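You operate a simulated robot arm through the tools that you are given. There is no shell and no other tool. Be economical: measure what you need, move in short steps, check, and stop when the job is done.

You are at the controls of a simulated two-armed robot. One attempt, no reset.

## Task
Close machines two, three and four down: counts to zero, main switches off.
Fine: bring each piece count to 0 with the DOWN key, then turn that machine's main switch off; touch no other key.
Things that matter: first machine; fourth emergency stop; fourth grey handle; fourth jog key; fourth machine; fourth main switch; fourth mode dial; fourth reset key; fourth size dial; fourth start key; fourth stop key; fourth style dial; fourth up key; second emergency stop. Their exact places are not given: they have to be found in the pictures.

The check looks at the end state, three seconds after you hand in, the way a careful person would. Anything else that was tipped, shoved, dropped, spilled or broken makes it a failure.

## Robot
Two 6-joint arms with two-finger grippers on one trunk, on a base that drives. Base frame: it is fixed to the floor where the robot stands at the start and does not move with it; the origin is under the middle of the robot, x ahead of it, y to its left, z up. Lengths are in m, angles in degrees, forces in N, time in s.
The left shoulder is at the start at [0.029, 0.183, 1.012], the right one opposite. With the tool pointing down near the work surface each hand reaches from about 0.58 to 0.76 m from the robot's upright axis, wherever it stands, measured 20 degrees to its own side. Places, roughly: first machine [0.5, -1.4, 0.5]; fourth emergency stop [0.9, 3.1, 1]; fourth grey handle [0.7, 2.9, 0.7]; fourth jog key [0.7, 2.7, 0.9]; fourth machine [1.1, 2.9, 0.5]; fourth main switch [0.7, 2.8, 0.7]; fourth mode dial [0.8, 2.7, 1]; fourth reset key [0.7, 2.8, 0.9]; fourth size dial [0.8, 3, 0.9]; fourth start key [0.7, 2.9, 0.9]; fourth stop key [0.7, 2.8, 0.9]; fourth style dial [0.8, 3.1, 1]; fourth up key [0.9, 2.8, 1]; second emergency stop [0.5, 0.3, 1]; second grey handle [0.3, 0.1, 0.7]; second jog key [0.3, -0.1, 0.9]. Payload 2.54 kg a hand.
The TCP of each hand is the grasp point between the finger pads, 0.03 m short of the fingertips. In the tool frame z runs along the fingers and y along their closing line. The gripper opens to 0.116 m. The gripper's body begins 0.095 m behind the TCP.
Orientation is that of the tool frame in the base frame, as [roll, pitch, yaw] about the fixed x, y, z axes, in that order (R = Rz(yaw) Ry(pitch) Rx(roll)). With the fingers straight down and closing along the base's y, the tool's x points along the base's -x, its y along +y and its z along -z.

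## Interface
- The arms move only by the tool drive_tool. It takes "left_commands", "right_commands" or both (then of equal length, played together; a hand with none holds still); each is a list of rows, each a list of 7 numbers: the shift along the base's x, y, z in m, then the turn, a rotation vector about the base's x, y, z in degrees, then the gripper command, from -1 (fully open) to 1 (shut), values between in proportion. In form: [[x, y, z, rx, ry, rz, claw], ...]. A call has 1 to 10 rows; each row is the pose to reach, as a shift and turn from the pose commanded when the call began. A row lasts 0.2 s, in which the tool goes at most 0.05 m and 8.6 degrees; a call with a longer step from one row to the next is refused whole, and so is a gripper value outside its range. A pose out of reach is approached as far as the arm can. The call stops where the force on the tool passes 50 N (or 10 N more than at its start, if that is more) or the arm is blocked; 0.2 s more then pass. Each finger travels about 0.153 m/s and halts on what it meets, pressing with about 38 N; the grip force reading is that of the motor and also rises with nothing between the fingers. The clock runs only during rows and for 0.2 s after the last one: add rows that repeat a pose to give the fingers time. It gives the time, the measured TCP pose, the force on the tool (base axes), the opening and the grip force at its end, in the units of the frame above (readings bear some noise), with the torque about the TCP (base axes, N m) and any sound that the robot's microphone picked up.
- Cameras (640 x 400 px; columns grow to the right, rows downward): "scene" is now at [0.0349, 0.0071, 1.7209]; the picture's right is [-0.05, -1.00, 0.01], its down [-0.87, 0.04, -0.49] and it looks along [0.48, -0.03, -0.87] (base axes); focal length 277 px, centre (320, 200). "left" rides on the left gripper at [0.069, 0.015, -0.122] in its tool frame; the picture's right is [-0.21, 0.98, 0.00], its down [-0.83, -0.18, -0.53] and it looks along [-0.52, -0.11, 0.85] (tool axes); focal length 251 px, centre (320, 200). "right" rides on the right gripper at [0.069, -0.015, -0.122] in its tool frame; the picture's right is [0.21, 0.98, 0.00], its down [-0.83, 0.18, -0.53] and it looks along [-0.52, 0.11, 0.85] (tool axes); focal length 251 px, centre (320, 200).
- get_image(camera): a new picture of that camera. The clock stands still meanwhile.
- slide_trunk(by): slides the trunk up (or, below 0, down) by that many m; the arms and the scene camera ride with it, the base frame stays. It gives what a move gives, with no picture.
- drive_base(legs): drives the robot by 1 to 6 legs, each [ahead, left, turn to the left] in m, m and degrees, along the robot's own axes; the way and the turn of a leg run together, so that a leg with both is an arc; at most 1.5 m and 180 degrees a leg. The arms and the cameras ride along, it lands a little off, and it stops where it bumps. It gives what a move gives.
- pan_tilt(pan, tilt): turns the head with the scene camera to pan (to the left, within 143 degrees either way) and tilt (down, from -29 to 69), counted from straight ahead of the robot. It gives what a move gives.
- locate(camera, pixels): for up to 12 pixels [column, row] of the newest picture of that camera ("zoom" is the newest enlarged one), the place [x, y, z] in the base frame of the surface seen there, good to about 0.002 m. The clock stands still meanwhile.
- enlarge(camera, box): a new picture of the part [left, top, right, bottom] of that camera's present view, enlarged. The clock stands still meanwhile.
- close_job(): hands the job in; it is judged then, once.

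Go step by step. Measure first, check grasps and placings, and put right what went wrong. The budget is 80 turns and 62 pictures, counting those below and the enlarged ones. Unless the task says otherwise, let go and move clear before handing in.

The tools are called as a command line: name --argument value ..., lists and objects as JSON in quotes. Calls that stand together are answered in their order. drive_tool: Moves the arms, as the interface text tells. Its arguments: {"type":"object","properties":{"left_commands":{"type":"array","items":{"type":"array","items":{"type":"number"}}},"right_commands":{"type":"array","items":{"type":"array","items":{"type":"number"}}}},"required":[]} The other tools are called the same way: slide_trunk (by) slides the trunk up or down; drive_base (legs) drives the base; pan_tilt (pan, tilt) turns the head that bears the scene camera; get_image (camera) takes a picture; locate (camera, pixels) gives the place of the surface under pixels of a picture; enlarge (camera, box) takes an enlarged picture of a part of a camera's view; close_job () hands the job in.

At the start:

```text
time: 0.0
left_tcp_pos: [0.4183, 0.1033, 1.2877]
left_tool_rot: [-179.7, 0.1, -180.0]
left_ft_force: [0.0, 0.1, 0.8]
left_torque: [-0.03, 0.01, 0.02]
left_opening: 0.116
left_grasp_force: 0.0
right_tcp_pos: [0.2896, -0.2115, 1.0011]
right_tool_rot: [-179.7, 0.1, -179.9]
right_ft_force: [-1.0, -0.7, -0.7]
right_torque: [0.02, 0.02, 0.03]
right_opening: 0.1161
right_grasp_force: 0.0
trunk travel left (down, up): [-0.225, 0.315]
robot x, y, heading: [0.0013, 0.0011, -0.1]
head pan, tilt: [-2.7, 61.0]
```

scene: 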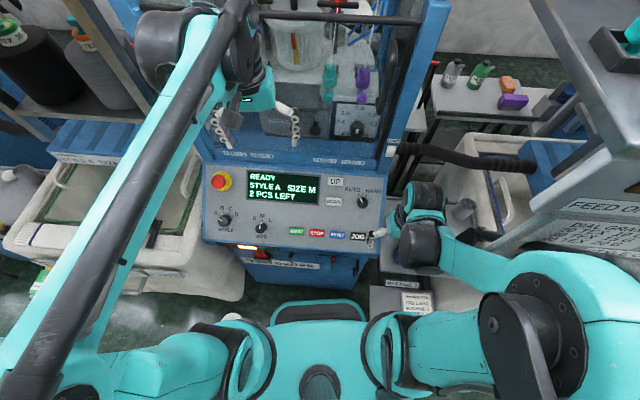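
right: 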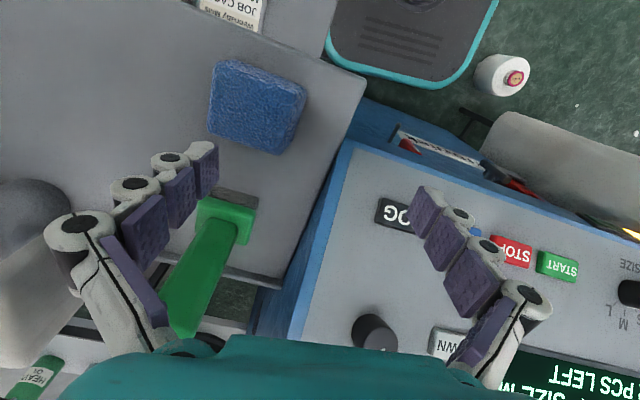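
left: 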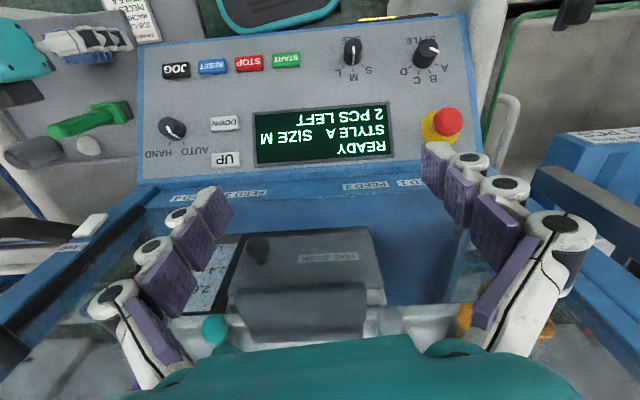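

The robot stands at machine two: its display reads "READY STYLE A SIZE M 2 PCS LEFT", with the DOWN key at about (333,201) in the scene picture. I will enlarge the panel and look at the lower front for the main switch.

enlarge --camera "scene" --box '[190, 140, 410, 280]'

locate --camera "left" --pixels '[[225, 124], [225, 160], [170, 130], [213, 67], [250, 64], [290, 60], [150, 180], [465, 180], [140, 50], [462, 18], [445, 122], [176, 70]]'

```text
2.86 times, centred on (300, 210) of scene
```

zoom: 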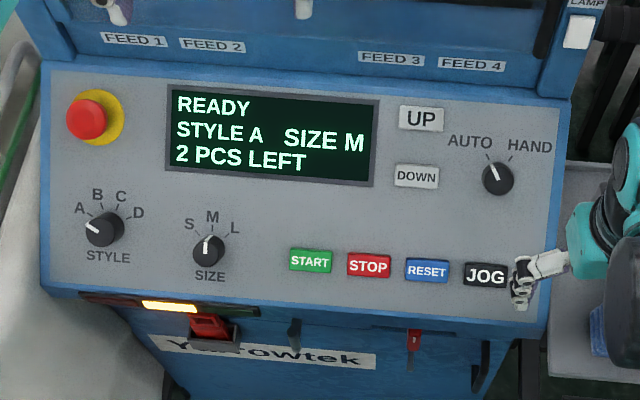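

```text
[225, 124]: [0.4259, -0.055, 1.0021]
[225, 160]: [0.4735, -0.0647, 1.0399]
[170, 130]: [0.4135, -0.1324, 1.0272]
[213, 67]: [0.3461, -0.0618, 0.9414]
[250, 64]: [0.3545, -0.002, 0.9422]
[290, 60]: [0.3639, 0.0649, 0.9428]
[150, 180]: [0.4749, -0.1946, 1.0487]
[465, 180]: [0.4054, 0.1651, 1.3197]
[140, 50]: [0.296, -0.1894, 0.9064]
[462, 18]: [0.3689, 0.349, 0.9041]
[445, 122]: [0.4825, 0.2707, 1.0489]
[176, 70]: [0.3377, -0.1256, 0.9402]
```

The panel is clear: DOWN at zoom (416,176), and below the panel edge a red lever at zoom (413,340) with a grey one at (293,333). Before backing up for a better view of the front, I look around.

pan_tilt --pan 143 --tilt 35

get_image --camera "scene"

pan_tilt --pan 70 --tilt 30

get_image --camera "scene"

pan_tilt --pan -140 --tilt 40

get_image --camera "scene"

```text
time: 2.3
left_tcp_pos: [0.417, 0.1029, 1.2858]
left_tool_rot: [-179.7, 0.1, -180.0]
left_ft_force: [-0.2, -0.7, 0.0]
left_torque: [0.01, 0.01, -0.01]
left_opening: 0.1163
left_grasp_force: 0.1
right_tcp_pos: [0.2897, -0.2131, 1.0021]
right_tool_rot: [-179.7, 0.2, -180.0]
right_ft_force: [-0.4, -0.4, -0.7]
right_torque: [0.01, 0.01, -0.01]
right_opening: 0.1159
right_grasp_force: 0.1
trunk travel left (down, up): [-0.225, 0.315]
robot x, y, heading: [0.0008, 0.0004, 0.2]
head pan, tilt: [143.0, 35.0]
```

```text
57 pictures are left
```

scene: 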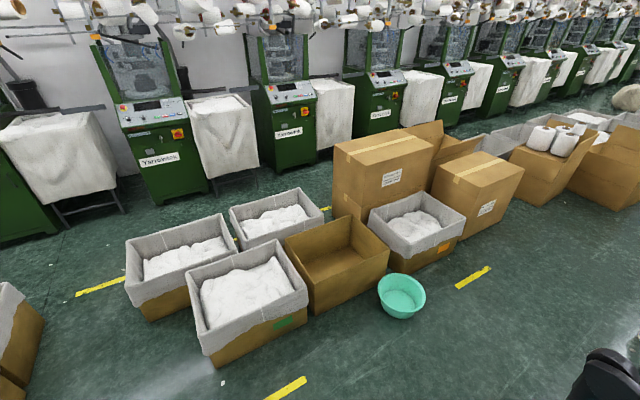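

```text
time: 3.8
left_tcp_pos: [0.4164, 0.1028, 1.2866]
left_tool_rot: [-179.6, 0.2, 180.0]
left_ft_force: [0.4, -1.0, 0.2]
left_torque: [0.0, 0.03, -0.03]
left_opening: 0.1162
left_grasp_force: 0.0
right_tcp_pos: [0.289, -0.2131, 1.0025]
right_tool_rot: [-179.7, 0.1, 179.9]
right_ft_force: [0.7, 0.6, -0.7]
right_torque: [0.01, -0.01, -0.04]
right_opening: 0.116
right_grasp_force: 0.1
trunk travel left (down, up): [-0.225, 0.315]
robot x, y, heading: [-0.001, -0.0009, 0.3]
head pan, tilt: [70.0, 30.0]
```

```text
56 pictures are left
```

scene: 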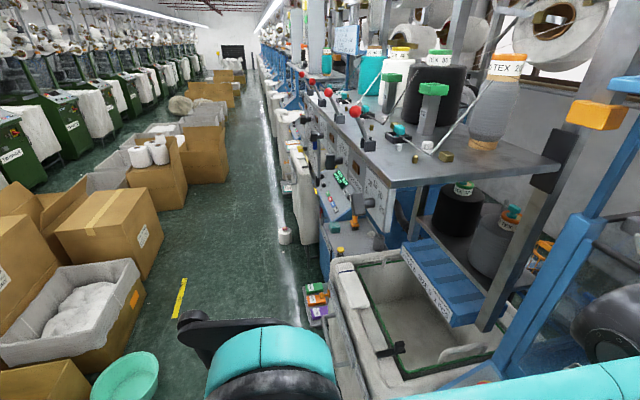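

```text
time: 6.8
left_tcp_pos: [0.4175, 0.1033, 1.2874]
left_tool_rot: [-179.7, 0.2, -180.0]
left_ft_force: [-0.8, -0.9, -0.2]
left_torque: [0.01, 0.03, -0.01]
left_opening: 0.1162
left_grasp_force: 0.1
right_tcp_pos: [0.2894, -0.2128, 1.0013]
right_tool_rot: [-179.7, 0.1, -180.0]
right_ft_force: [-0.6, -0.7, 0.2]
right_torque: [0.02, 0.0, -0.02]
right_opening: 0.1159
right_grasp_force: 0.1
trunk travel left (down, up): [-0.225, 0.315]
robot x, y, heading: [-0.0025, 0.0026, -0.0]
head pan, tilt: [-140.0, 40.0]
```

```text
55 pictures are left
```

scene: 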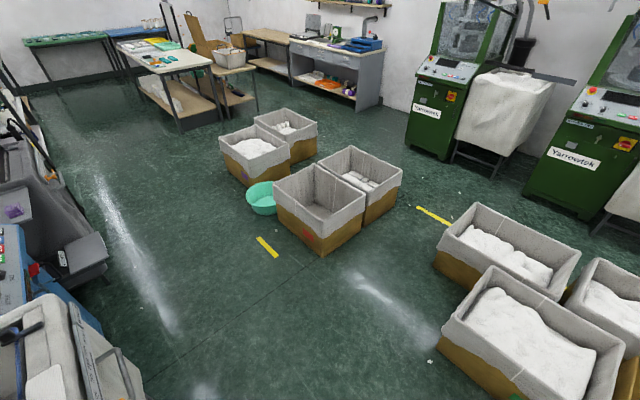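

There is a free aisle behind, and the boxes stand well back. A white cone stands on the floor at right-picture (500,75), so I locate it and back up a bit for a front view.

locate --camera "right" --pixels '[[500, 75], [515, 50], [235, 205], [200, 290], [250, 100], [40, 200], [350, 60]]'

locate --camera "scene" --pixels '[[260, 200], [320, 250], [430, 270], [440, 330], [210, 390], [170, 330]]'

drive_base --legs '[[-0.4, 0, 0]]'

pan_tilt --pan 0 --tilt 50

get_image --camera "scene"

```text
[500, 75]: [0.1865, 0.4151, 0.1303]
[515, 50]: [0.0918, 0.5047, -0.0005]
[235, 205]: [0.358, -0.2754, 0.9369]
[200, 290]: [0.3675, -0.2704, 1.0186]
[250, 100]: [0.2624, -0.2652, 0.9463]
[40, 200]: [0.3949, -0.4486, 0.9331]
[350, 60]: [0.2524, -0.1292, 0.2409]
```

```text
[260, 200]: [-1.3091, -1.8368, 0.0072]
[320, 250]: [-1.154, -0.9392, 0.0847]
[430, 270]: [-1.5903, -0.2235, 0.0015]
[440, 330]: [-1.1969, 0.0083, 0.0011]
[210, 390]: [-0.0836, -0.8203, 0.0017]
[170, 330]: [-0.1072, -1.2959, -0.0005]
```

```text
time: 9.3
left_tcp_pos: [0.0206, 0.0968, 1.2873]
left_tool_rot: [179.9, 0.1, 179.9]
left_ft_force: [-0.6, -0.7, 0.3]
left_torque: [0.01, -0.04, 0.0]
left_opening: 0.1161
left_grasp_force: 0.0
right_tcp_pos: [-0.1072, -0.2185, 1.0003]
right_tool_rot: [-179.9, 0.0, 179.9]
right_ft_force: [-2.0, 0.0, -1.1]
right_torque: [0.01, -0.04, 0.01]
right_opening: 0.1161
right_grasp_force: 0.1
trunk travel left (down, up): [-0.225, 0.315]
robot x, y, heading: [-0.3982, 0.0026, -0.2]
head pan, tilt: [-140.0, 40.0]
```

```text
time: 11.5
left_tcp_pos: [0.0203, 0.0963, 1.287]
left_tool_rot: [180.0, 0.0, 180.0]
left_ft_force: [0.0, 0.3, 0.2]
left_torque: [-0.03, -0.03, 0.03]
left_opening: 0.1161
left_grasp_force: 0.0
right_tcp_pos: [-0.1074, -0.2185, 1.0]
right_tool_rot: [-180.0, 0.0, 179.8]
right_ft_force: [0.3, -0.2, -0.4]
right_torque: [-0.02, 0.02, -0.01]
right_opening: 0.1163
right_grasp_force: 0.0
trunk travel left (down, up): [-0.225, 0.315]
robot x, y, heading: [-0.3997, 0.002, -0.2]
head pan, tilt: [0.0, 50.0]
```

```text
54 pictures are left
```

scene: 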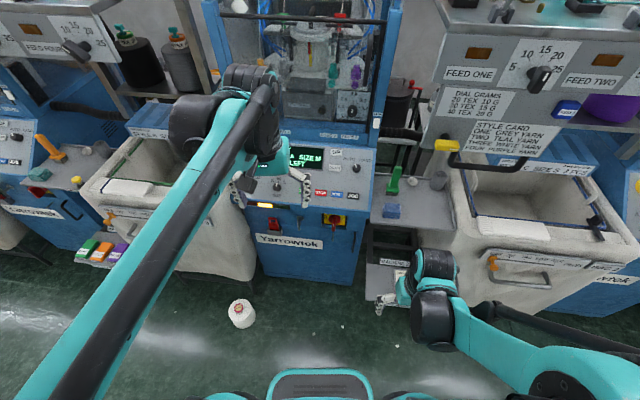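

The whole front of machine two is visible now, with a red-on-yellow switch at (337,220) and a red and grey box at (275,225). I enlarge this area and locate the floor cone at (240,312).

enlarge --camera "scene" --box '[230, 140, 390, 260]'

locate --camera "scene" --pixels '[[240, 312], [242, 325], [240, 302], [336, 219], [275, 225], [320, 390], [352, 222]]'

```text
3.33 times, centred on (310, 200) of scene
```

zoom: 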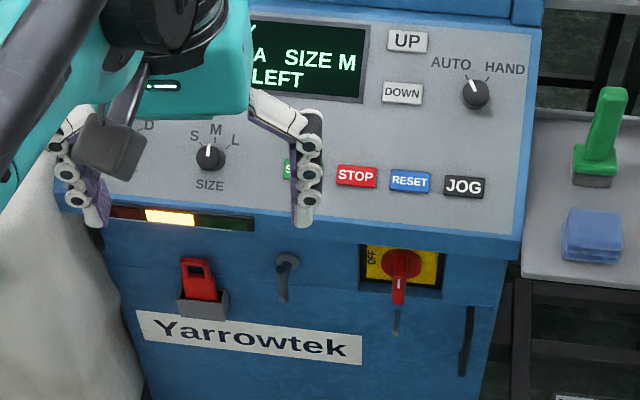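

```text
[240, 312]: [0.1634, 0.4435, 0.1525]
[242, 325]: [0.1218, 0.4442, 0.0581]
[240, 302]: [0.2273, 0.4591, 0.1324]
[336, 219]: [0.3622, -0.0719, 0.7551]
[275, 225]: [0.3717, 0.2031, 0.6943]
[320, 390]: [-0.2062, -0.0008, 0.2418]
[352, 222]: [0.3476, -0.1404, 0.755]
```

The main switch is the red rotary on the yellow plate at zoom (400,270), near [0.36,-0.07,0.74], with "OFF" printed on its left and the lever now pointing down. I lower the trunk for a more frontal view.

slide_trunk --by -0.22

pan_tilt --pan 0 --tilt 45

get_image --camera "scene"

get_image --camera "right"

```text
time: 13.8
left_tcp_pos: [0.0205, 0.0972, 1.068]
left_tool_rot: [179.9, 0.1, 179.9]
left_ft_force: [0.7, 0.2, -0.5]
left_torque: [-0.01, -0.02, 0.01]
left_opening: 0.1159
left_grasp_force: 0.1
right_tcp_pos: [-0.1072, -0.2185, 0.7804]
right_tool_rot: [180.0, 0.0, 179.9]
right_ft_force: [0.8, -0.7, -0.7]
right_torque: [0.0, -0.05, 0.0]
right_opening: 0.1159
right_grasp_force: 0.0
trunk travel left (down, up): [-0.005, 0.535]
robot x, y, heading: [-0.3969, 0.0009, -0.1]
head pan, tilt: [0.0, 50.0]
```

```text
time: 14.5
left_tcp_pos: [0.0201, 0.0961, 1.0672]
left_tool_rot: [179.9, -0.1, 180.0]
left_ft_force: [-0.2, -0.1, -0.9]
left_torque: [0.01, -0.03, 0.02]
left_opening: 0.1159
left_grasp_force: 0.0
right_tcp_pos: [-0.1084, -0.2181, 0.7792]
right_tool_rot: [-180.0, 0.1, 179.9]
right_ft_force: [-1.0, 0.0, 0.0]
right_torque: [-0.01, -0.03, 0.02]
right_opening: 0.116
right_grasp_force: 0.0
trunk travel left (down, up): [-0.005, 0.535]
robot x, y, heading: [-0.3994, 0.0025, -0.1]
head pan, tilt: [0.0, 45.0]
```

```text
52 pictures are left
```

scene: 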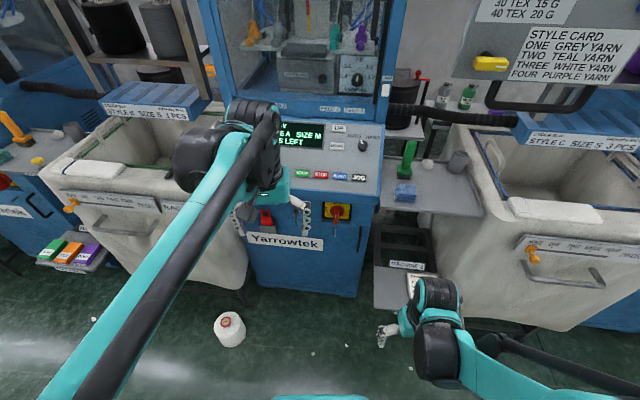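

```text
51 pictures are left
```

right: 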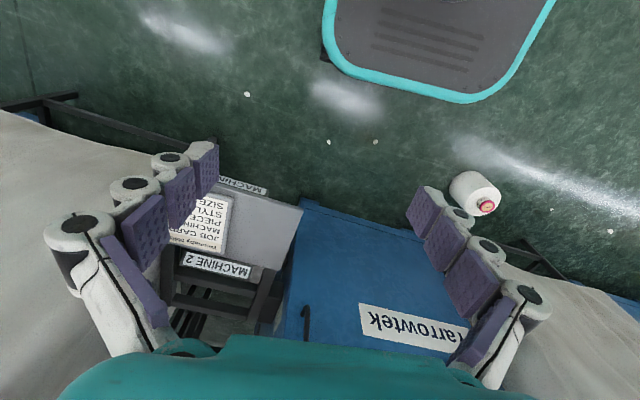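

enlarge --camera "scene" --box '[310, 185, 374, 245]'

locate --camera "zoom" --pixels '[[250, 180], [260, 240], [250, 290], [180, 200], [380, 200], [300, 130], [150, 270], [265, 350], [460, 260], [60, 120], [200, 270], [330, 270]]'

```text
6.67 times, centred on (342, 215) of scene
```

zoom: 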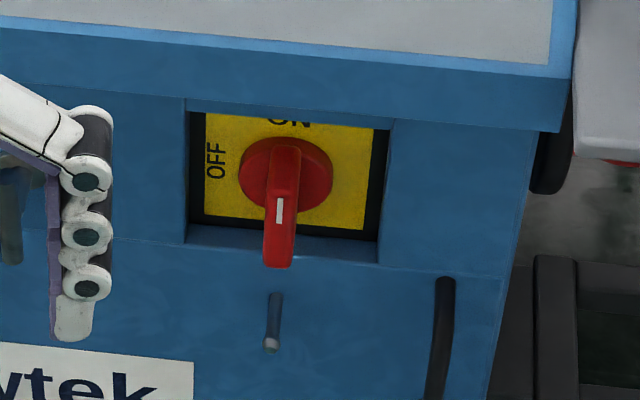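

```text
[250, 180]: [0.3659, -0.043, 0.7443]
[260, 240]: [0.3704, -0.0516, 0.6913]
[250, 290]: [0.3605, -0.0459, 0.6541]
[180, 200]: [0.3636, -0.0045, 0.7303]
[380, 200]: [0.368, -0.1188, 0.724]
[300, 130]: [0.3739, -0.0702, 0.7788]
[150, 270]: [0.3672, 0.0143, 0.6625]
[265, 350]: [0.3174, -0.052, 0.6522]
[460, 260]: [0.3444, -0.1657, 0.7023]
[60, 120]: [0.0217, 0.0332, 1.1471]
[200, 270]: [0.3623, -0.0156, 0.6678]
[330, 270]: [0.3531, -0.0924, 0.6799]
```

The switch sits in a recess with ON at the top and OFF at the left, and a vertical red bar handle. I measure the bar.

locate --camera "zoom" --pixels '[[285, 145], [284, 160], [281, 185], [280, 210], [278, 235], [278, 255], [278, 264], [268, 230], [291, 230], [215, 205], [345, 150], [340, 253]]'

locate --camera "scene" --pixels '[[265, 222], [302, 232], [362, 228], [338, 146], [331, 175]]'

```text
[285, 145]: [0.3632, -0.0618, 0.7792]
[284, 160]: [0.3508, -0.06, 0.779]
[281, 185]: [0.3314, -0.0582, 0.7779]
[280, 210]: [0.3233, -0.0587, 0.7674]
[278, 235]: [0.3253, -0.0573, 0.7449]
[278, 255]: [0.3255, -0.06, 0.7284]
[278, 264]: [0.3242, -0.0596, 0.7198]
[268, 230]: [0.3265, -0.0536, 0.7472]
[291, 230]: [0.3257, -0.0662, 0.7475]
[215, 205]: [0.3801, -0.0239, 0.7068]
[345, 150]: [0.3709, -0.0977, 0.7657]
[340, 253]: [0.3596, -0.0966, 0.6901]
```

```text
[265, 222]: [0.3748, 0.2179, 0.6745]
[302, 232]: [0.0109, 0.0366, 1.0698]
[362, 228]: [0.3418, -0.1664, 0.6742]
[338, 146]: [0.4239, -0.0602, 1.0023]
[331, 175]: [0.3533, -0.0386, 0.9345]
```

The handle bar is about 0.06 m tall and 0.013 m thick: front face at x≈0.325, centre z≈0.748, pointing up at ON. OFF needs 90° anticlockwise. I raise the trunk a little, drive near, and turn the right hand towards the panel with its fingers shut.

slide_trunk --by 0.17

drive_base --legs '[[0.2, 0.08, 0]]'

drive_tool --right_commands '[[0, 0, 0.05, 0, -8, 0, 1], [0, 0, 0.1, 0, -16, 0, 1], [0, 0, 0.15, 0, -24, 0, 1], [0, 0, 0.2, 0, -32, 0, 1], [0, 0, 0.2, 0, -38, 0, 1]]'

get_image --camera "left"

```text
time: 16.4
left_tcp_pos: [0.02, 0.0955, 1.2365]
left_tool_rot: [-179.9, 0.0, 179.9]
left_ft_force: [0.0, 0.7, 0.1]
left_torque: [-0.02, 0.01, 0.01]
left_opening: 0.1162
left_grasp_force: 0.1
right_tcp_pos: [-0.1073, -0.2173, 0.9502]
right_tool_rot: [179.9, 0.1, 180.0]
right_ft_force: [-0.7, -0.9, -0.4]
right_torque: [0.0, 0.02, 0.01]
right_opening: 0.1158
right_grasp_force: 0.1
trunk travel left (down, up): [-0.175, 0.365]
robot x, y, heading: [-0.3966, 0.0003, -0.2]
head pan, tilt: [0.0, 45.0]
```

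```text
time: 18.1
left_tcp_pos: [0.222, 0.177, 1.2375]
left_tool_rot: [180.0, -0.1, 179.8]
left_ft_force: [0.1, 0.3, 0.2]
left_torque: [-0.03, 0.02, 0.01]
left_opening: 0.1161
left_grasp_force: 0.1
right_tcp_pos: [0.0936, -0.1387, 0.9488]
right_tool_rot: [179.9, -0.1, 179.9]
right_ft_force: [-0.6, -0.5, -0.4]
right_torque: [-0.03, 0.03, -0.01]
right_opening: 0.1159
right_grasp_force: 0.1
trunk travel left (down, up): [-0.175, 0.365]
robot x, y, heading: [-0.1972, 0.0782, -0.3]
head pan, tilt: [0.0, 45.0]
```

```text
time: 19.3
left_tcp_pos: [0.2215, 0.1761, 1.2369]
left_tool_rot: [-180.0, 0.1, 179.9]
left_ft_force: [0.4, -0.4, 0.1]
left_torque: [0.01, -0.01, 0.02]
left_opening: 0.1161
left_grasp_force: 0.1
right_tcp_pos: [0.1207, -0.1487, 1.1517]
right_tool_rot: [-180.0, 38.0, 179.8]
right_ft_force: [0.5, 0.0, -1.1]
right_torque: [0.0, 0.02, 0.0]
right_opening: 0.0
right_grasp_force: 28.5
right hand out of reach, approached as far as the arm can: row 4, 5
trunk travel left (down, up): [-0.175, 0.365]
robot x, y, heading: [-0.1981, 0.0813, -0.2]
head pan, tilt: [0.0, 45.0]
```

```text
49 pictures are left
```

left: 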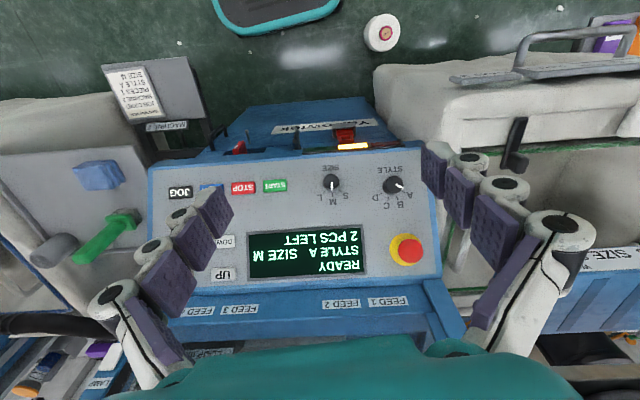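

The display reads 2 PCS. I bring the right fingertips to a standoff of about 0.05 m over the DOWN key.

drive_tool --right_commands '[[0.042, 0.015, -0.014, 0, 0, 0, 1], [0.084, 0.03, -0.028, 0, 0, 0, 1], [0.127, 0.046, -0.043, 0, 0, 0, 1], [0.17, 0.061, -0.057, 0, 0, 0, 1], [0.212, 0.076, -0.072, 0, 0, 0, 1], [0.255, 0.092, -0.086, 0, 0, 0, 1], [0.255, 0.092, -0.086, 0, 0, 0, 1]]'

get_image --camera "right"

get_image --camera "left"

```text
time: 20.9
left_tcp_pos: [0.2197, 0.1754, 1.2383]
left_tool_rot: [180.0, 0.1, 180.0]
left_ft_force: [0.3, -0.8, -0.6]
left_torque: [0.01, -0.01, 0.0]
left_opening: 0.116
left_grasp_force: 0.1
right_tcp_pos: [0.3763, -0.0569, 1.0663]
right_tool_rot: [179.9, 38.0, 179.9]
right_ft_force: [-0.1, 0.0, -0.2]
right_torque: [0.0, 0.02, -0.01]
right_opening: 0.0
right_grasp_force: 28.0
trunk travel left (down, up): [-0.175, 0.365]
robot x, y, heading: [-0.1979, 0.0816, -0.0]
head pan, tilt: [0.0, 45.0]
```

```text
48 pictures are left
```

right: 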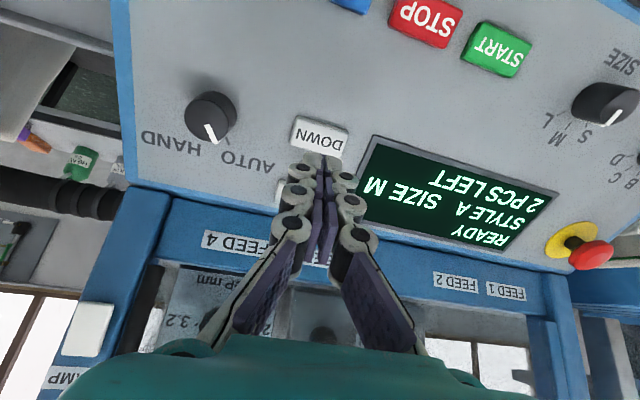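

```text
47 pictures are left
```

left: 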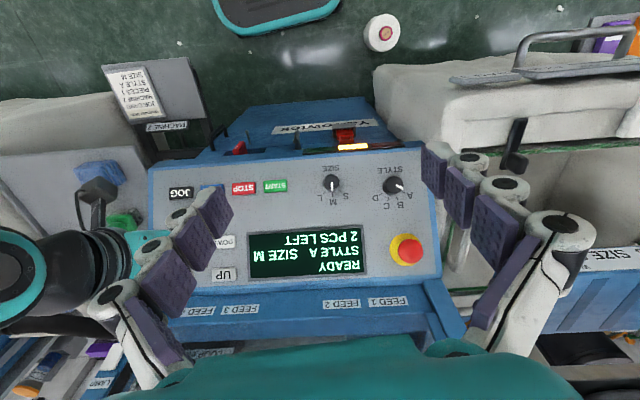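

The right camera shows the DOWN key at (320,138) with the fingertips just in front of it, and also the display. I measure the key precisely.

locate --camera "right" --pixels '[[293, 124], [346, 130], [319, 130], [319, 145], [270, 115], [360, 110], [322, 185], [280, 192]]'

```text
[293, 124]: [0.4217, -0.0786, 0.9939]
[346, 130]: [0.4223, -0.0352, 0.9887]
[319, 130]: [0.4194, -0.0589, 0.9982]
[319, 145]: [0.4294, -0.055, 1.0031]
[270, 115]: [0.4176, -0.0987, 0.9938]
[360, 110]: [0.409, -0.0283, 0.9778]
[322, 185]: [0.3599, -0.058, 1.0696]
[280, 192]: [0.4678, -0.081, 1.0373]
```

The key top lies about 0.052 m ahead along the tool axis. One gentle press to 0.056 m, then back, then I read the display.

drive_tool --right_commands '[[0.0246, 0, -0.0315, 0, 0, 0, 1], [0.0289, 0, -0.037, 0, 0, 0, 1], [0.0345, 0, -0.0441, 0, 0, 0, 1], [0.0277, 0, -0.0355, 0, 0, 0, 1], [0.0246, 0, -0.0315, 0, 0, 0, 1]]'

get_image --camera "right"

```text
time: 22.1
left_tcp_pos: [0.2213, 0.1759, 1.2358]
left_tool_rot: [180.0, 0.0, 179.9]
left_ft_force: [0.0, 0.2, -0.9]
left_torque: [0.02, -0.02, 0.02]
left_opening: 0.1159
left_grasp_force: 0.0
right_tcp_pos: [0.4004, -0.0572, 1.0321]
right_tool_rot: [179.9, 38.1, 179.8]
right_ft_force: [0.8, -0.7, -0.5]
right_torque: [-0.03, 0.02, 0.03]
right_opening: 0.0
right_grasp_force: 28.8
trunk travel left (down, up): [-0.175, 0.365]
robot x, y, heading: [-0.1978, 0.0818, -0.2]
head pan, tilt: [0.0, 45.0]
heard: click
```

```text
46 pictures are left
```

right: 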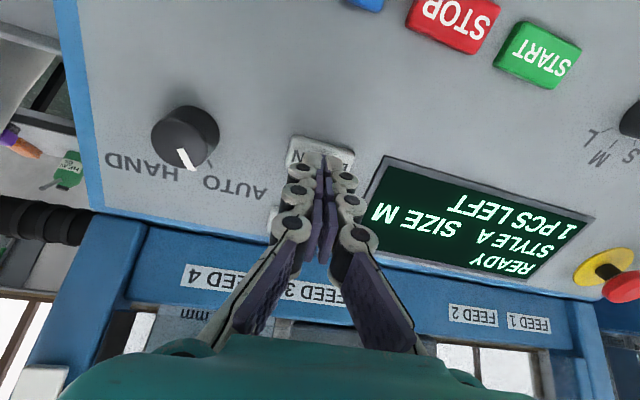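

A click was heard and the display went from 2 to 1. I press once more the same way.

drive_tool --right_commands '[[0.0043, 0, -0.0055, 0, 0, 0, 1], [0.0099, 0, -0.0126, 0, 0, 0, 1], [0.0031, 0, -0.004, 0, 0, 0, 1], [-0.0246, 0, 0.0315, 0, 0, 0, 1]]'

get_image --camera "right"

```text
time: 23.1
left_tcp_pos: [0.2188, 0.1748, 1.2372]
left_tool_rot: [180.0, 0.2, 179.8]
left_ft_force: [-0.8, -0.4, 0.7]
left_torque: [-0.03, -0.05, 0.01]
left_opening: 0.116
left_grasp_force: 0.0
right_tcp_pos: [0.3736, -0.0576, 1.0644]
right_tool_rot: [179.9, 38.1, 179.7]
right_ft_force: [-1.2, 0.2, 1.1]
right_torque: [-0.02, -0.02, 0.01]
right_opening: 0.0
right_grasp_force: 28.4
trunk travel left (down, up): [-0.175, 0.365]
robot x, y, heading: [-0.199, 0.0809, -0.4]
head pan, tilt: [0.0, 45.0]
heard: click
```

```text
45 pictures are left
```

right: 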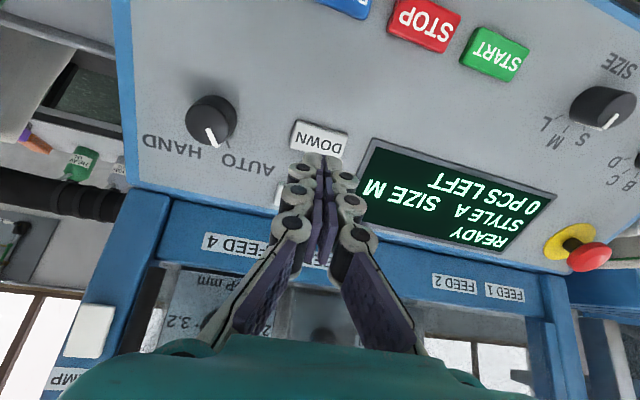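

The count is 0. I retract, back the base up 0.2 m and then bring the right hand down level with the switch, tool pointing forward.

drive_tool --right_commands '[[-0.03, 0, 0.035, 0, 0, 0, 1]]'

drive_base --legs '[[-0.2, 0, 0]]'

drive_tool --right_commands '[[0, 0, -0.04, 0, -6, 0, 1], [0, 0, -0.08, 0, -12, 0, 1], [0, 0, -0.12, 0, -18, 0, 1], [0, 0, -0.16, 0, -24, 0, 1], [0, 0, -0.2, 0, -30, 0, 0.5], [0, 0, -0.24, 0, -36, 0, 0.2], [0, 0, -0.27, 0, -42, 0, 0], [0, 0, -0.31, 0, -47, 0, 0], [0, 0, -0.35, 0, -52, 0, 0]]'

get_image --camera "right"

```text
time: 23.5
left_tcp_pos: [0.2165, 0.1757, 1.238]
left_tool_rot: [179.9, 0.2, 179.9]
left_ft_force: [-0.9, 0.2, 0.3]
left_torque: [0.02, -0.09, -0.01]
left_opening: 0.1159
left_grasp_force: 0.0
right_tcp_pos: [0.3419, -0.0567, 1.0997]
right_tool_rot: [-179.9, 38.2, 179.9]
right_ft_force: [-1.6, -0.4, 1.0]
right_torque: [0.0, -0.05, -0.01]
right_opening: 0.0001
right_grasp_force: 28.9
trunk travel left (down, up): [-0.175, 0.365]
robot x, y, heading: [-0.1973, 0.0807, 0.2]
head pan, tilt: [0.0, 45.0]
```

```text
time: 25.1
left_tcp_pos: [0.0195, 0.1755, 1.2376]
left_tool_rot: [-179.9, 0.2, 179.9]
left_ft_force: [0.5, -0.1, 0.3]
left_torque: [-0.02, -0.08, -0.01]
left_opening: 0.1161
left_grasp_force: 0.1
right_tcp_pos: [0.1454, -0.0563, 1.0989]
right_tool_rot: [179.9, 38.1, 179.8]
right_ft_force: [-0.7, 0.2, 0.8]
right_torque: [0.03, -0.01, 0.0]
right_opening: 0.0002
right_grasp_force: 28.3
trunk travel left (down, up): [-0.175, 0.365]
robot x, y, heading: [-0.4006, 0.0819, -0.1]
head pan, tilt: [0.0, 45.0]
```

```text
time: 26.9
left_tcp_pos: [0.019, 0.1763, 1.2388]
left_tool_rot: [179.9, 0.4, 179.8]
left_ft_force: [1.2, 0.8, -0.6]
left_torque: [0.0, 0.18, -0.03]
left_opening: 0.1159
left_grasp_force: 0.0
right_tcp_pos: [0.3463, -0.0055, 0.9608]
right_tool_rot: [-158.3, 85.0, -157.3]
right_ft_force: [-27.0, -0.8, 35.7]
right_torque: [-1.13, -0.58, -1.19]
right_opening: 0.0651
right_grasp_force: 5.0
right hand out of reach, approached as far as the arm can: row 3, 4, 5, 6, 7, 8, 9
trunk travel left (down, up): [-0.175, 0.365]
robot x, y, heading: [-0.4, 0.0812, -0.2]
head pan, tilt: [0.0, 45.0]
stopped in row 9 (right hand): the force on the tool passed its limit at 319 N (the readings are from after the stop); the commanded pose is now the measured one
```

```text
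44 pictures are left
```

right: 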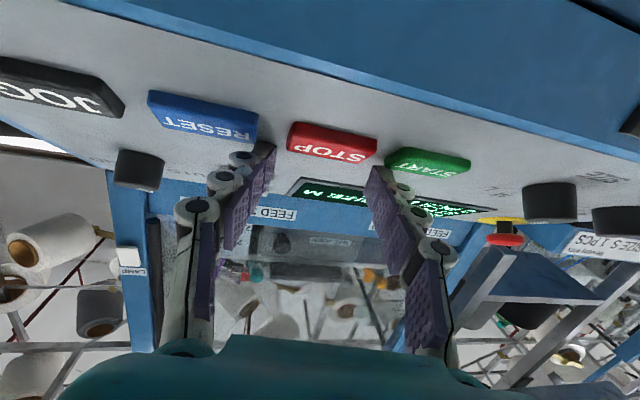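

The reach failure pushed the hand forward and a finger struck the panel near the STOP key, with no click heard. I retract up and back at once and check the display.

drive_tool --right_commands '[[-0.03, 0, 0.03, 0, 0, 0, 0], [-0.06, 0, 0.06, 0, 0, 0, 0], [-0.1, 0, 0.08, 0, 0, 0, 0], [-0.14, 0, 0.09, 0, 0, 0, 0]]'

get_image --camera "scene"

get_image --camera "right"

```text
time: 27.9
left_tcp_pos: [0.02, 0.1755, 1.2374]
left_tool_rot: [-180.0, 0.2, 179.9]
left_ft_force: [-0.2, 0.6, 0.6]
left_torque: [0.02, -0.04, 0.0]
left_opening: 0.1158
left_grasp_force: 0.0
right_tcp_pos: [0.2292, -0.0006, 1.0854]
right_tool_rot: [-162.8, 84.7, -162.0]
right_ft_force: [-0.8, -0.7, -0.2]
right_torque: [0.03, 0.01, 0.01]
right_opening: 0.058
right_grasp_force: 0.0
right hand out of reach, approached as far as the arm can: row 1, 2, 3, 4
trunk travel left (down, up): [-0.175, 0.365]
robot x, y, heading: [-0.3966, 0.083, -0.1]
head pan, tilt: [0.0, 45.0]
```

```text
43 pictures are left
```

scene: 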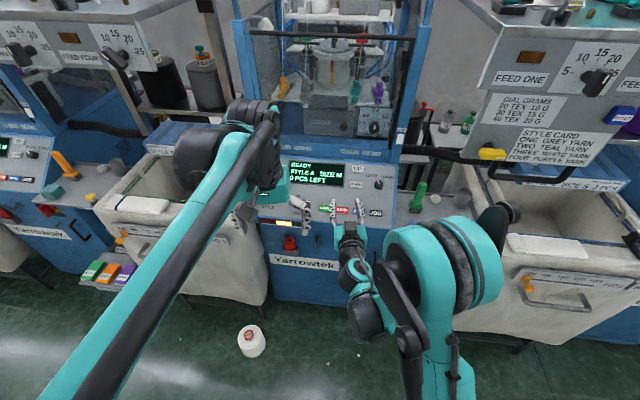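

```text
42 pictures are left
```

right: 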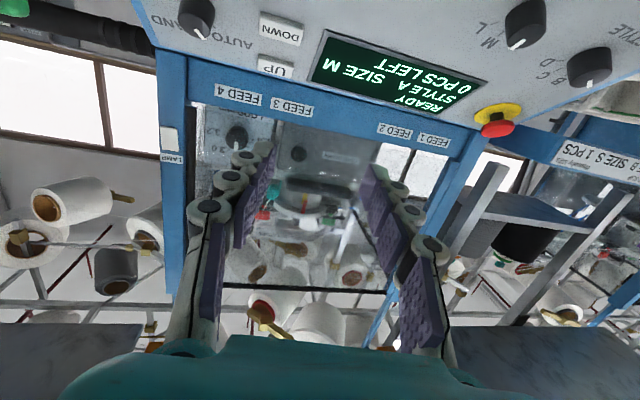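

The display still reads READY, A, M, 0 PCS, so nothing was changed. A forward-pointing hand needs more distance, so I back up another 0.2 m, then extend and check reach.

drive_base --legs '[[-0.2, 0, 0]]'

drive_tool --right_commands '[[0.04, -0.01, -0.02, 0, 0, 0, 0], [0.08, -0.02, -0.04, 0, 0, 0, 0], [0.12, -0.03, -0.06, 0, 0, 0, 0], [0.12, -0.03, -0.06, 0, 0, 0, 0]]'

```text
time: 29.5
left_tcp_pos: [-0.182, 0.1784, 1.237]
left_tool_rot: [180.0, 0.3, -179.8]
left_ft_force: [0.5, -0.1, -0.1]
left_torque: [-0.04, -0.08, 0.0]
left_opening: 0.1161
left_grasp_force: 0.0
right_tcp_pos: [0.029, 0.0033, 1.0839]
right_tool_rot: [-163.0, 84.8, -162.0]
right_ft_force: [-0.7, -0.4, 0.3]
right_torque: [0.02, 0.06, -0.03]
right_opening: 0.0582
right_grasp_force: 0.1
trunk travel left (down, up): [-0.175, 0.365]
robot x, y, heading: [-0.6014, 0.0784, -0.1]
head pan, tilt: [0.0, 45.0]
```

```text
time: 30.5
left_tcp_pos: [-0.1809, 0.1781, 1.2364]
left_tool_rot: [-180.0, 0.2, -179.8]
left_ft_force: [-0.2, -0.3, -0.1]
left_torque: [0.0, -0.03, 0.01]
left_opening: 0.1161
left_grasp_force: 0.0
right_tcp_pos: [0.1489, -0.0272, 1.025]
right_tool_rot: [-162.9, 84.6, -161.9]
right_ft_force: [0.0, 0.4, 1.0]
right_torque: [0.03, 0.0, -0.05]
right_opening: 0.0581
right_grasp_force: 0.1
trunk travel left (down, up): [-0.175, 0.365]
robot x, y, heading: [-0.6004, 0.0795, 0.2]
head pan, tilt: [0.0, 45.0]
```

The moves follow exactly here. I lower by the trunk, which keeps the arm's shape, then fine-adjust level and yaw to face the machine.

slide_trunk --by -0.17

drive_tool --right_commands '[[0.01, 0, -0.03, 0, -5, 0, 0], [0.02, 0, -0.06, 0, -5, -4, 0], [0.03, -0.01, -0.09, 0, -5, -7.5, 0], [0.04, -0.02, -0.105, 0, -5, -7.5, 0], [0.04, -0.02, -0.105, 0, -5, -7.5, 0]]'

get_image --camera "right"

```text
time: 32.5
left_tcp_pos: [-0.1814, 0.1788, 1.0658]
left_tool_rot: [-179.9, 0.1, -179.8]
left_ft_force: [0.3, -0.2, 0.2]
left_torque: [-0.02, -0.03, 0.0]
left_opening: 0.1161
left_grasp_force: 0.1
right_tcp_pos: [0.1488, -0.0275, 0.8545]
right_tool_rot: [-163.2, 84.7, -162.2]
right_ft_force: [-0.6, 0.1, 0.1]
right_torque: [-0.01, -0.01, 0.02]
right_opening: 0.058
right_grasp_force: 0.1
trunk travel left (down, up): [-0.005, 0.535]
robot x, y, heading: [-0.5991, 0.0797, 0.0]
head pan, tilt: [0.0, 45.0]
```

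```text
time: 33.6
left_tcp_pos: [-0.1806, 0.178, 1.0671]
left_tool_rot: [-180.0, 0.2, -179.8]
left_ft_force: [-0.4, -0.9, -0.3]
left_torque: [-0.02, 0.01, 0.01]
left_opening: 0.1159
left_grasp_force: 0.1
right_tcp_pos: [0.1889, -0.0482, 0.7508]
right_tool_rot: [-95.0, 88.6, -101.3]
right_ft_force: [0.1, 0.0, 0.2]
right_torque: [0.01, 0.02, -0.01]
right_opening: 0.0579
right_grasp_force: 0.0
trunk travel left (down, up): [-0.005, 0.535]
robot x, y, heading: [-0.603, 0.0775, 0.0]
head pan, tilt: [0.0, 45.0]
```

```text
41 pictures are left
```

right: 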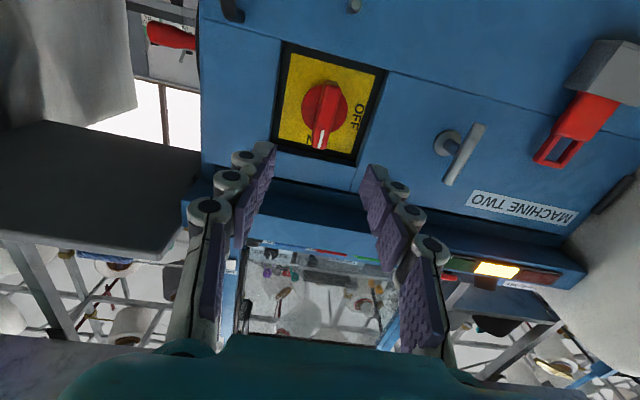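

The hand faces the switch: bar end at right-picture (322,138), OFF towards the picture's right. I measure the bar from here.

locate --camera "right" --pixels '[[322, 120], [321, 135], [319, 147], [315, 130], [329, 130], [326, 100], [326, 92], [295, 90], [355, 98], [280, 140], [355, 158], [324, 86]]'

```text
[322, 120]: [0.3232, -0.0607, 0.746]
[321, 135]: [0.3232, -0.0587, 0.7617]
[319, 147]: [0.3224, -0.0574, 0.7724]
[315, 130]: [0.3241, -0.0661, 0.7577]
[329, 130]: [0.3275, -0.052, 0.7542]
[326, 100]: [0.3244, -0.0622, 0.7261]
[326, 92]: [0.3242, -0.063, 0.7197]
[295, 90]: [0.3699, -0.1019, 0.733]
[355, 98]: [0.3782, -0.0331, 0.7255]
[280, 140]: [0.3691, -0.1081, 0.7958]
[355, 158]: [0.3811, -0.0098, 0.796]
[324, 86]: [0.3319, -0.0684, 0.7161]
```

Bar centre is [0.3235,-0.060,0.746]. I advance with the fingers around it and close.

drive_tool --right_commands '[[0.04, -0.0035, -0.004, 0, 0, 0, 0], [0.08, -0.007, -0.004, 0, 0, 0, 0], [0.11, -0.0097, -0.004, 0, 0, 0, 0], [0.134, -0.0118, -0.004, 0, 0, 0, 0], [0.134, -0.0118, -0.004, 0, 0, 0, 1], [0.134, -0.0118, -0.004, 0, 0, 0, 1], [0.134, -0.0118, -0.004, 0, 0, 0, 1]]'

get_image --camera "right"

```text
time: 35.2
left_tcp_pos: [-0.1803, 0.1768, 1.0665]
left_tool_rot: [-180.0, 0.2, -180.0]
left_ft_force: [-0.4, 0.5, 0.2]
left_torque: [0.04, 0.04, 0.02]
left_opening: 0.1158
left_grasp_force: 0.0
right_tcp_pos: [0.324, -0.0597, 0.7429]
right_tool_rot: [-96.3, 88.7, -103.0]
right_ft_force: [1.2, -3.7, -2.2]
right_torque: [-0.03, -0.29, -0.7]
right_opening: 0.0168
right_grasp_force: 42.4
trunk travel left (down, up): [-0.005, 0.535]
robot x, y, heading: [-0.6004, 0.0805, 0.1]
head pan, tilt: [0.0, 45.0]
```

```text
40 pictures are left
```

right: 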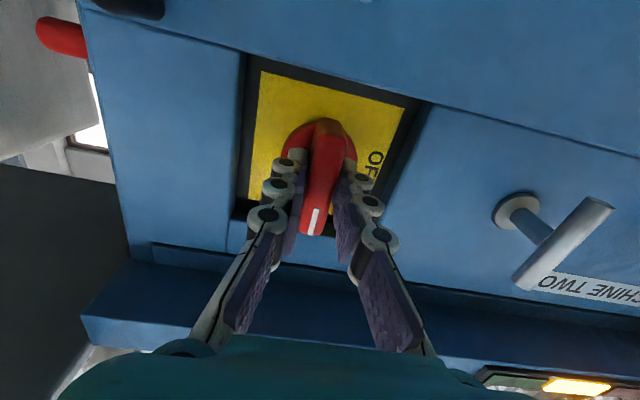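

The bar is held (opening 0.017, grip 42 N). I turn anticlockwise as seen from the front, about the machine's forward axis.

drive_tool --right_commands '[[0, 0, 0, -8.3, 1, 0, 1], [0, 0, 0, -16.6, 2, 0, 1], [0, 0, 0, -24.9, 3, 0, 1], [0, 0, 0, -33.2, 4, 0, 1], [0, 0, 0, -41.5, 5, 0, 1], [0, 0, 0, -49.8, 6, 0, 1], [0, 0, 0, -58.1, 7, 0, 1], [0, 0, 0, -66.4, 8, 0, 1], [0, 0, 0, -74.7, 9, 0, 1], [0, 0, 0, -83, 10, 0, 1]]'

get_image --camera "right"

```text
time: 37.5
left_tcp_pos: [-0.1799, 0.1777, 1.0669]
left_tool_rot: [179.8, 0.2, -179.9]
left_ft_force: [0.0, 0.2, 0.1]
left_torque: [0.0, -0.01, -0.02]
left_opening: 0.1157
left_grasp_force: 0.1
right_tcp_pos: [0.323, -0.061, 0.7441]
right_tool_rot: [-90.3, 5.0, -97.2]
right_ft_force: [1.1, -10.4, -1.4]
right_torque: [-0.03, 0.22, -1.33]
right_opening: 0.0165
right_grasp_force: 42.3
trunk travel left (down, up): [-0.005, 0.535]
robot x, y, heading: [-0.6024, 0.0777, -0.0]
head pan, tilt: [0.0, 45.0]
```

```text
39 pictures are left
```

right: 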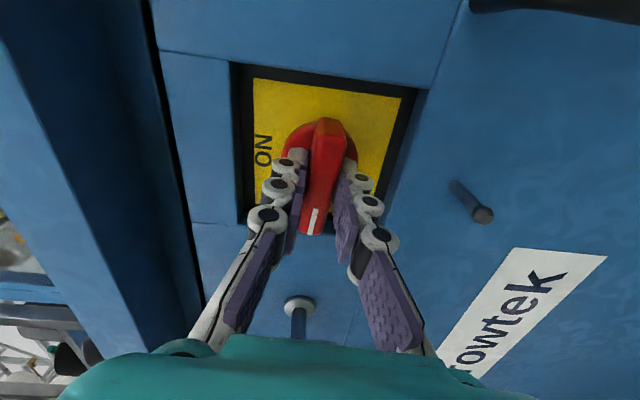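

The bar has turned about 84°, without slipping. I turn the last few degrees.

drive_tool --right_commands '[[0, 0, 0, -7, 0.8, 0, 1], [0, 0, 0, -11, 1.3, 0, 1], [0, 0, 0, -7, 0.8, 0, 1]]'

get_image --camera "scene"

```text
time: 38.2
left_tcp_pos: [-0.1801, 0.177, 1.0674]
left_tool_rot: [180.0, 0.1, -179.8]
left_ft_force: [-1.1, -0.1, 0.3]
left_torque: [-0.01, -0.04, -0.01]
left_opening: 0.1159
left_grasp_force: 0.0
right_tcp_pos: [0.324, -0.0602, 0.7447]
right_tool_rot: [-90.3, -1.9, -96.9]
right_ft_force: [1.2, -9.0, -1.4]
right_torque: [0.72, -0.03, -0.66]
right_opening: 0.0166
right_grasp_force: 42.4
trunk travel left (down, up): [-0.005, 0.535]
robot x, y, heading: [-0.5989, 0.0808, 0.2]
head pan, tilt: [0.0, 45.0]
```

```text
38 pictures are left
```

scene: 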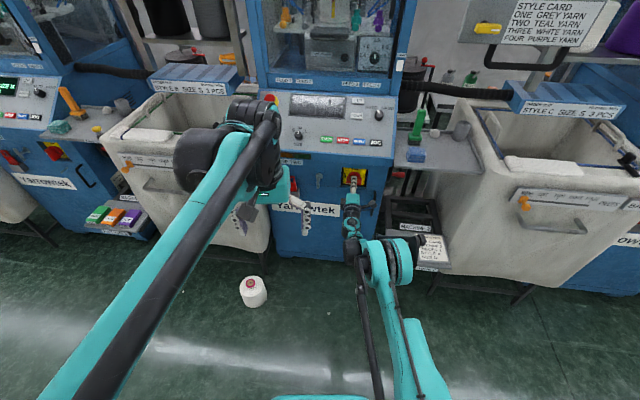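

The display has gone dark and the lamp is out, so machine two is off. I release, back straight out, and roll the hand back.

drive_tool --right_commands '[[0, 0, 0, 0, 0, 0, 0.1], [0, 0, 0, 0, 0, 0, 0.1], [0, 0, 0, 0, 0, 0, 0.1], [-0.05, 0.006, 0, 0, 0, 0, 0.1], [-0.1, 0.012, 0, 0, 0, 0, 0.1], [-0.15, 0.018, 0, 0, 0, 0, 0.1]]'

get_image --camera "right"

drive_tool --right_commands '[[0, 0, 0, 8.3, -1, 0, 0], [0, 0, 0, 16.6, -2, 0, 0], [0, 0, 0, 24.9, -3, 0, 0], [0, 0, 0, 33.2, -4, 0, 0], [0, 0, 0, 41.5, -5, 0, 0], [0, 0, 0, 49.8, -6, 0, 0], [0, 0, 0, 58.1, -7, 0, 0], [0, 0, 0, 66.4, -8, 0, 0], [0, 0, 0, 74.7, -9, 0, 0], [0, 0, 0, 83, -10, 0, 0]]'

```text
refused: row 4 steps farther than a row can; nothing moved
```

```text
37 pictures are left
```

right: 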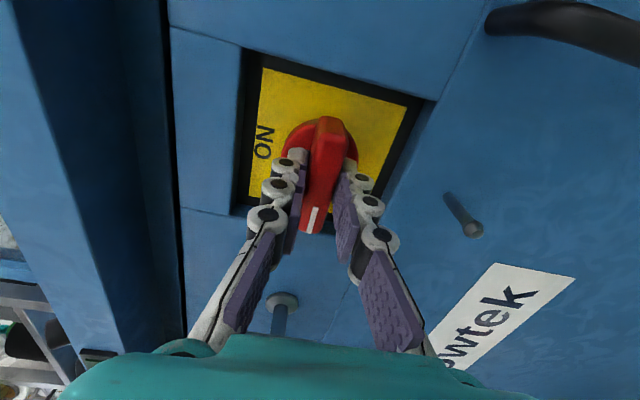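

```text
time: 40.5
left_tcp_pos: [-0.1804, 0.178, 1.0668]
left_tool_rot: [-179.9, 0.2, -179.8]
left_ft_force: [-0.3, 0.4, -0.2]
left_torque: [-0.02, -0.01, -0.03]
left_opening: 0.1161
left_grasp_force: 0.1
right_tcp_pos: [0.3235, -0.0591, 0.7455]
right_tool_rot: [-91.2, 81.8, -97.7]
right_ft_force: [0.5, 0.4, -2.0]
right_torque: [-0.05, 0.06, -0.01]
right_opening: 0.0584
right_grasp_force: 0.8
trunk travel left (down, up): [-0.005, 0.535]
robot x, y, heading: [-0.6012, 0.0833, 0.2]
head pan, tilt: [0.0, 45.0]
```

The retreat was refused (a step was just over 0.05 m), and the roll back ran while still at the handle. I back out and check where the handle stands.

drive_tool --right_commands '[[-0.045, 0.0055, 0, 0, 0, 0, 0], [-0.09, 0.011, 0, 0, 0, 0, 0], [-0.135, 0.0165, 0, 0, 0, 0, 0]]'

get_image --camera "right"

enlarge --camera "scene" --box '[270, 80, 430, 220]'

```text
time: 41.2
left_tcp_pos: [-0.1806, 0.1787, 1.0675]
left_tool_rot: [180.0, 0.3, -179.9]
left_ft_force: [0.0, 0.1, -0.2]
left_torque: [-0.01, 0.02, 0.0]
left_opening: 0.116
left_grasp_force: 0.0
right_tcp_pos: [0.1862, -0.0426, 0.7471]
right_tool_rot: [-91.0, 81.6, -97.5]
right_ft_force: [0.2, -0.2, -0.6]
right_torque: [-0.01, -0.02, -0.03]
right_opening: 0.0582
right_grasp_force: 0.1
trunk travel left (down, up): [-0.005, 0.535]
robot x, y, heading: [-0.5967, 0.0837, 0.2]
head pan, tilt: [0.0, 45.0]
```

```text
36 pictures are left
```

right: 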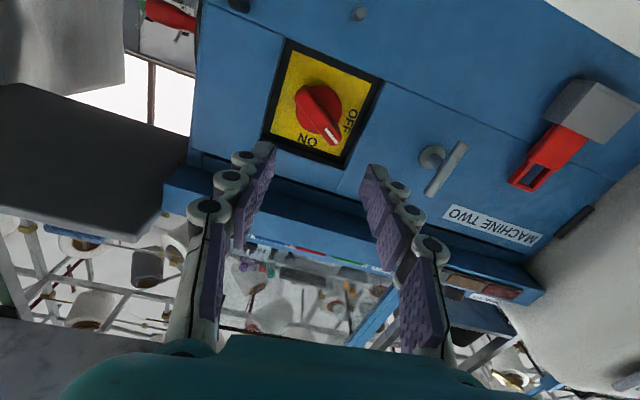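

```text
2.86 times, centred on (350, 150) of scene
```

zoom: 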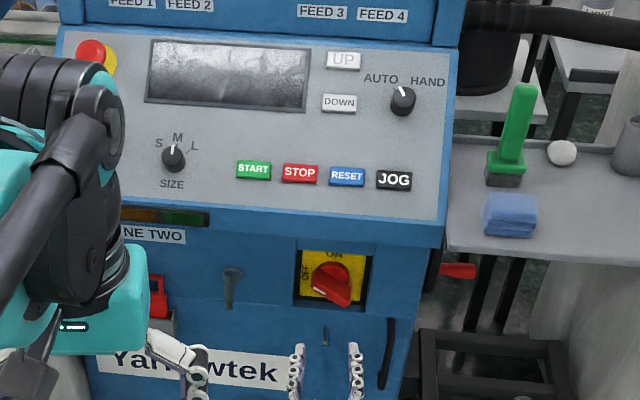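

The display stays dark but the handle slipped back to between ON and OFF. I measure its angle to regrip it.

locate --camera "right" --pixels '[[333, 136], [325, 124], [318, 112], [308, 98], [302, 92]]'

```text
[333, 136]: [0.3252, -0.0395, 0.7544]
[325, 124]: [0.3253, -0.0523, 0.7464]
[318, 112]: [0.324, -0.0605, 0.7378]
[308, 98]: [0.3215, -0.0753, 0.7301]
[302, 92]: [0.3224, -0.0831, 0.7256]
```

The bar stands about 56° from ON, with 34° to go. I roll the hand -50° first, advance, grip and turn the rest.

drive_tool --right_commands '[[0, 0, 0, -8.3, 1, 0, 0], [0, 0, 0, -16.6, 2, 0, 0], [0, 0, 0, -24.9, 3, 0, 0], [0, 0, 0, -33.2, 4, 0, 0], [0, 0, 0, -41.5, 5, 0, 0], [0, 0, 0, -49.6, 6, 0, 0], [0.045, -0.0055, -0.001, -49.6, 6, 0, 0], [0.09, -0.011, -0.002, -49.6, 6, 0, 0], [0.137, -0.017, -0.002, -49.6, 6, 0, 0], [0.137, -0.017, -0.002, -49.6, 6, 0, 0]]'

drive_tool --right_commands '[[0, 0, 0, 0, 0, 0, 1], [0, 0, 0, 0, 0, 0, 1], [0, 0, 0, -8.3, 1, 0, 1], [0, 0, 0, -16.6, 2, 0, 1], [0, 0, 0, -24.9, 3, 0, 1], [0, 0, 0, -33, 4, 0, 1], [0, 0, 0, -38, 4.6, 0, 1], [0, 0, 0, -34, 4.1, 0, 1]]'

get_image --camera "right"

```text
time: 43.5
left_tcp_pos: [-0.1798, 0.1778, 1.066]
left_tool_rot: [180.0, 0.1, -179.8]
left_ft_force: [-1.1, -1.1, 1.4]
left_torque: [-0.01, 0.01, 0.02]
left_opening: 0.1158
left_grasp_force: 0.1
right_tcp_pos: [0.3268, -0.0593, 0.7418]
right_tool_rot: [-90.5, 31.7, -96.9]
right_ft_force: [-0.4, 0.9, 0.4]
right_torque: [0.01, -0.04, 0.02]
right_opening: 0.0579
right_grasp_force: 0.1
trunk travel left (down, up): [-0.005, 0.535]
robot x, y, heading: [-0.601, 0.0808, 0.3]
head pan, tilt: [0.0, 45.0]
```

```text
time: 45.2
left_tcp_pos: [-0.182, 0.178, 1.0668]
left_tool_rot: [179.9, 0.3, -179.9]
left_ft_force: [-0.5, -0.4, -0.2]
left_torque: [-0.02, 0.01, -0.03]
left_opening: 0.116
left_grasp_force: 0.1
right_tcp_pos: [0.3244, -0.0611, 0.7446]
right_tool_rot: [-90.2, -2.5, -97.1]
right_ft_force: [-0.2, -19.7, 17.2]
right_torque: [0.81, -0.55, -1.14]
right_opening: 0.0169
right_grasp_force: 42.1
trunk travel left (down, up): [-0.005, 0.535]
robot x, y, heading: [-0.6004, 0.0823, -0.0]
head pan, tilt: [0.0, 45.0]
```

```text
34 pictures are left
```

right: 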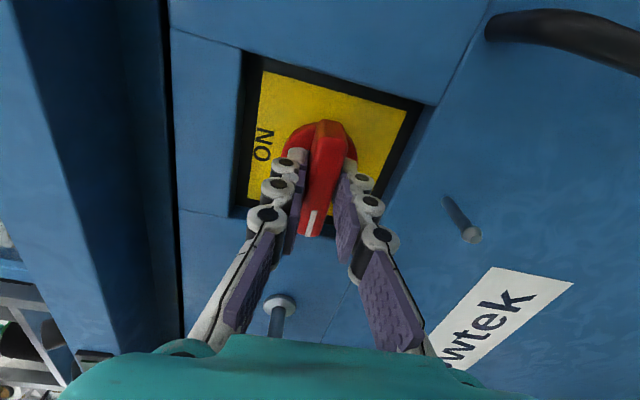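

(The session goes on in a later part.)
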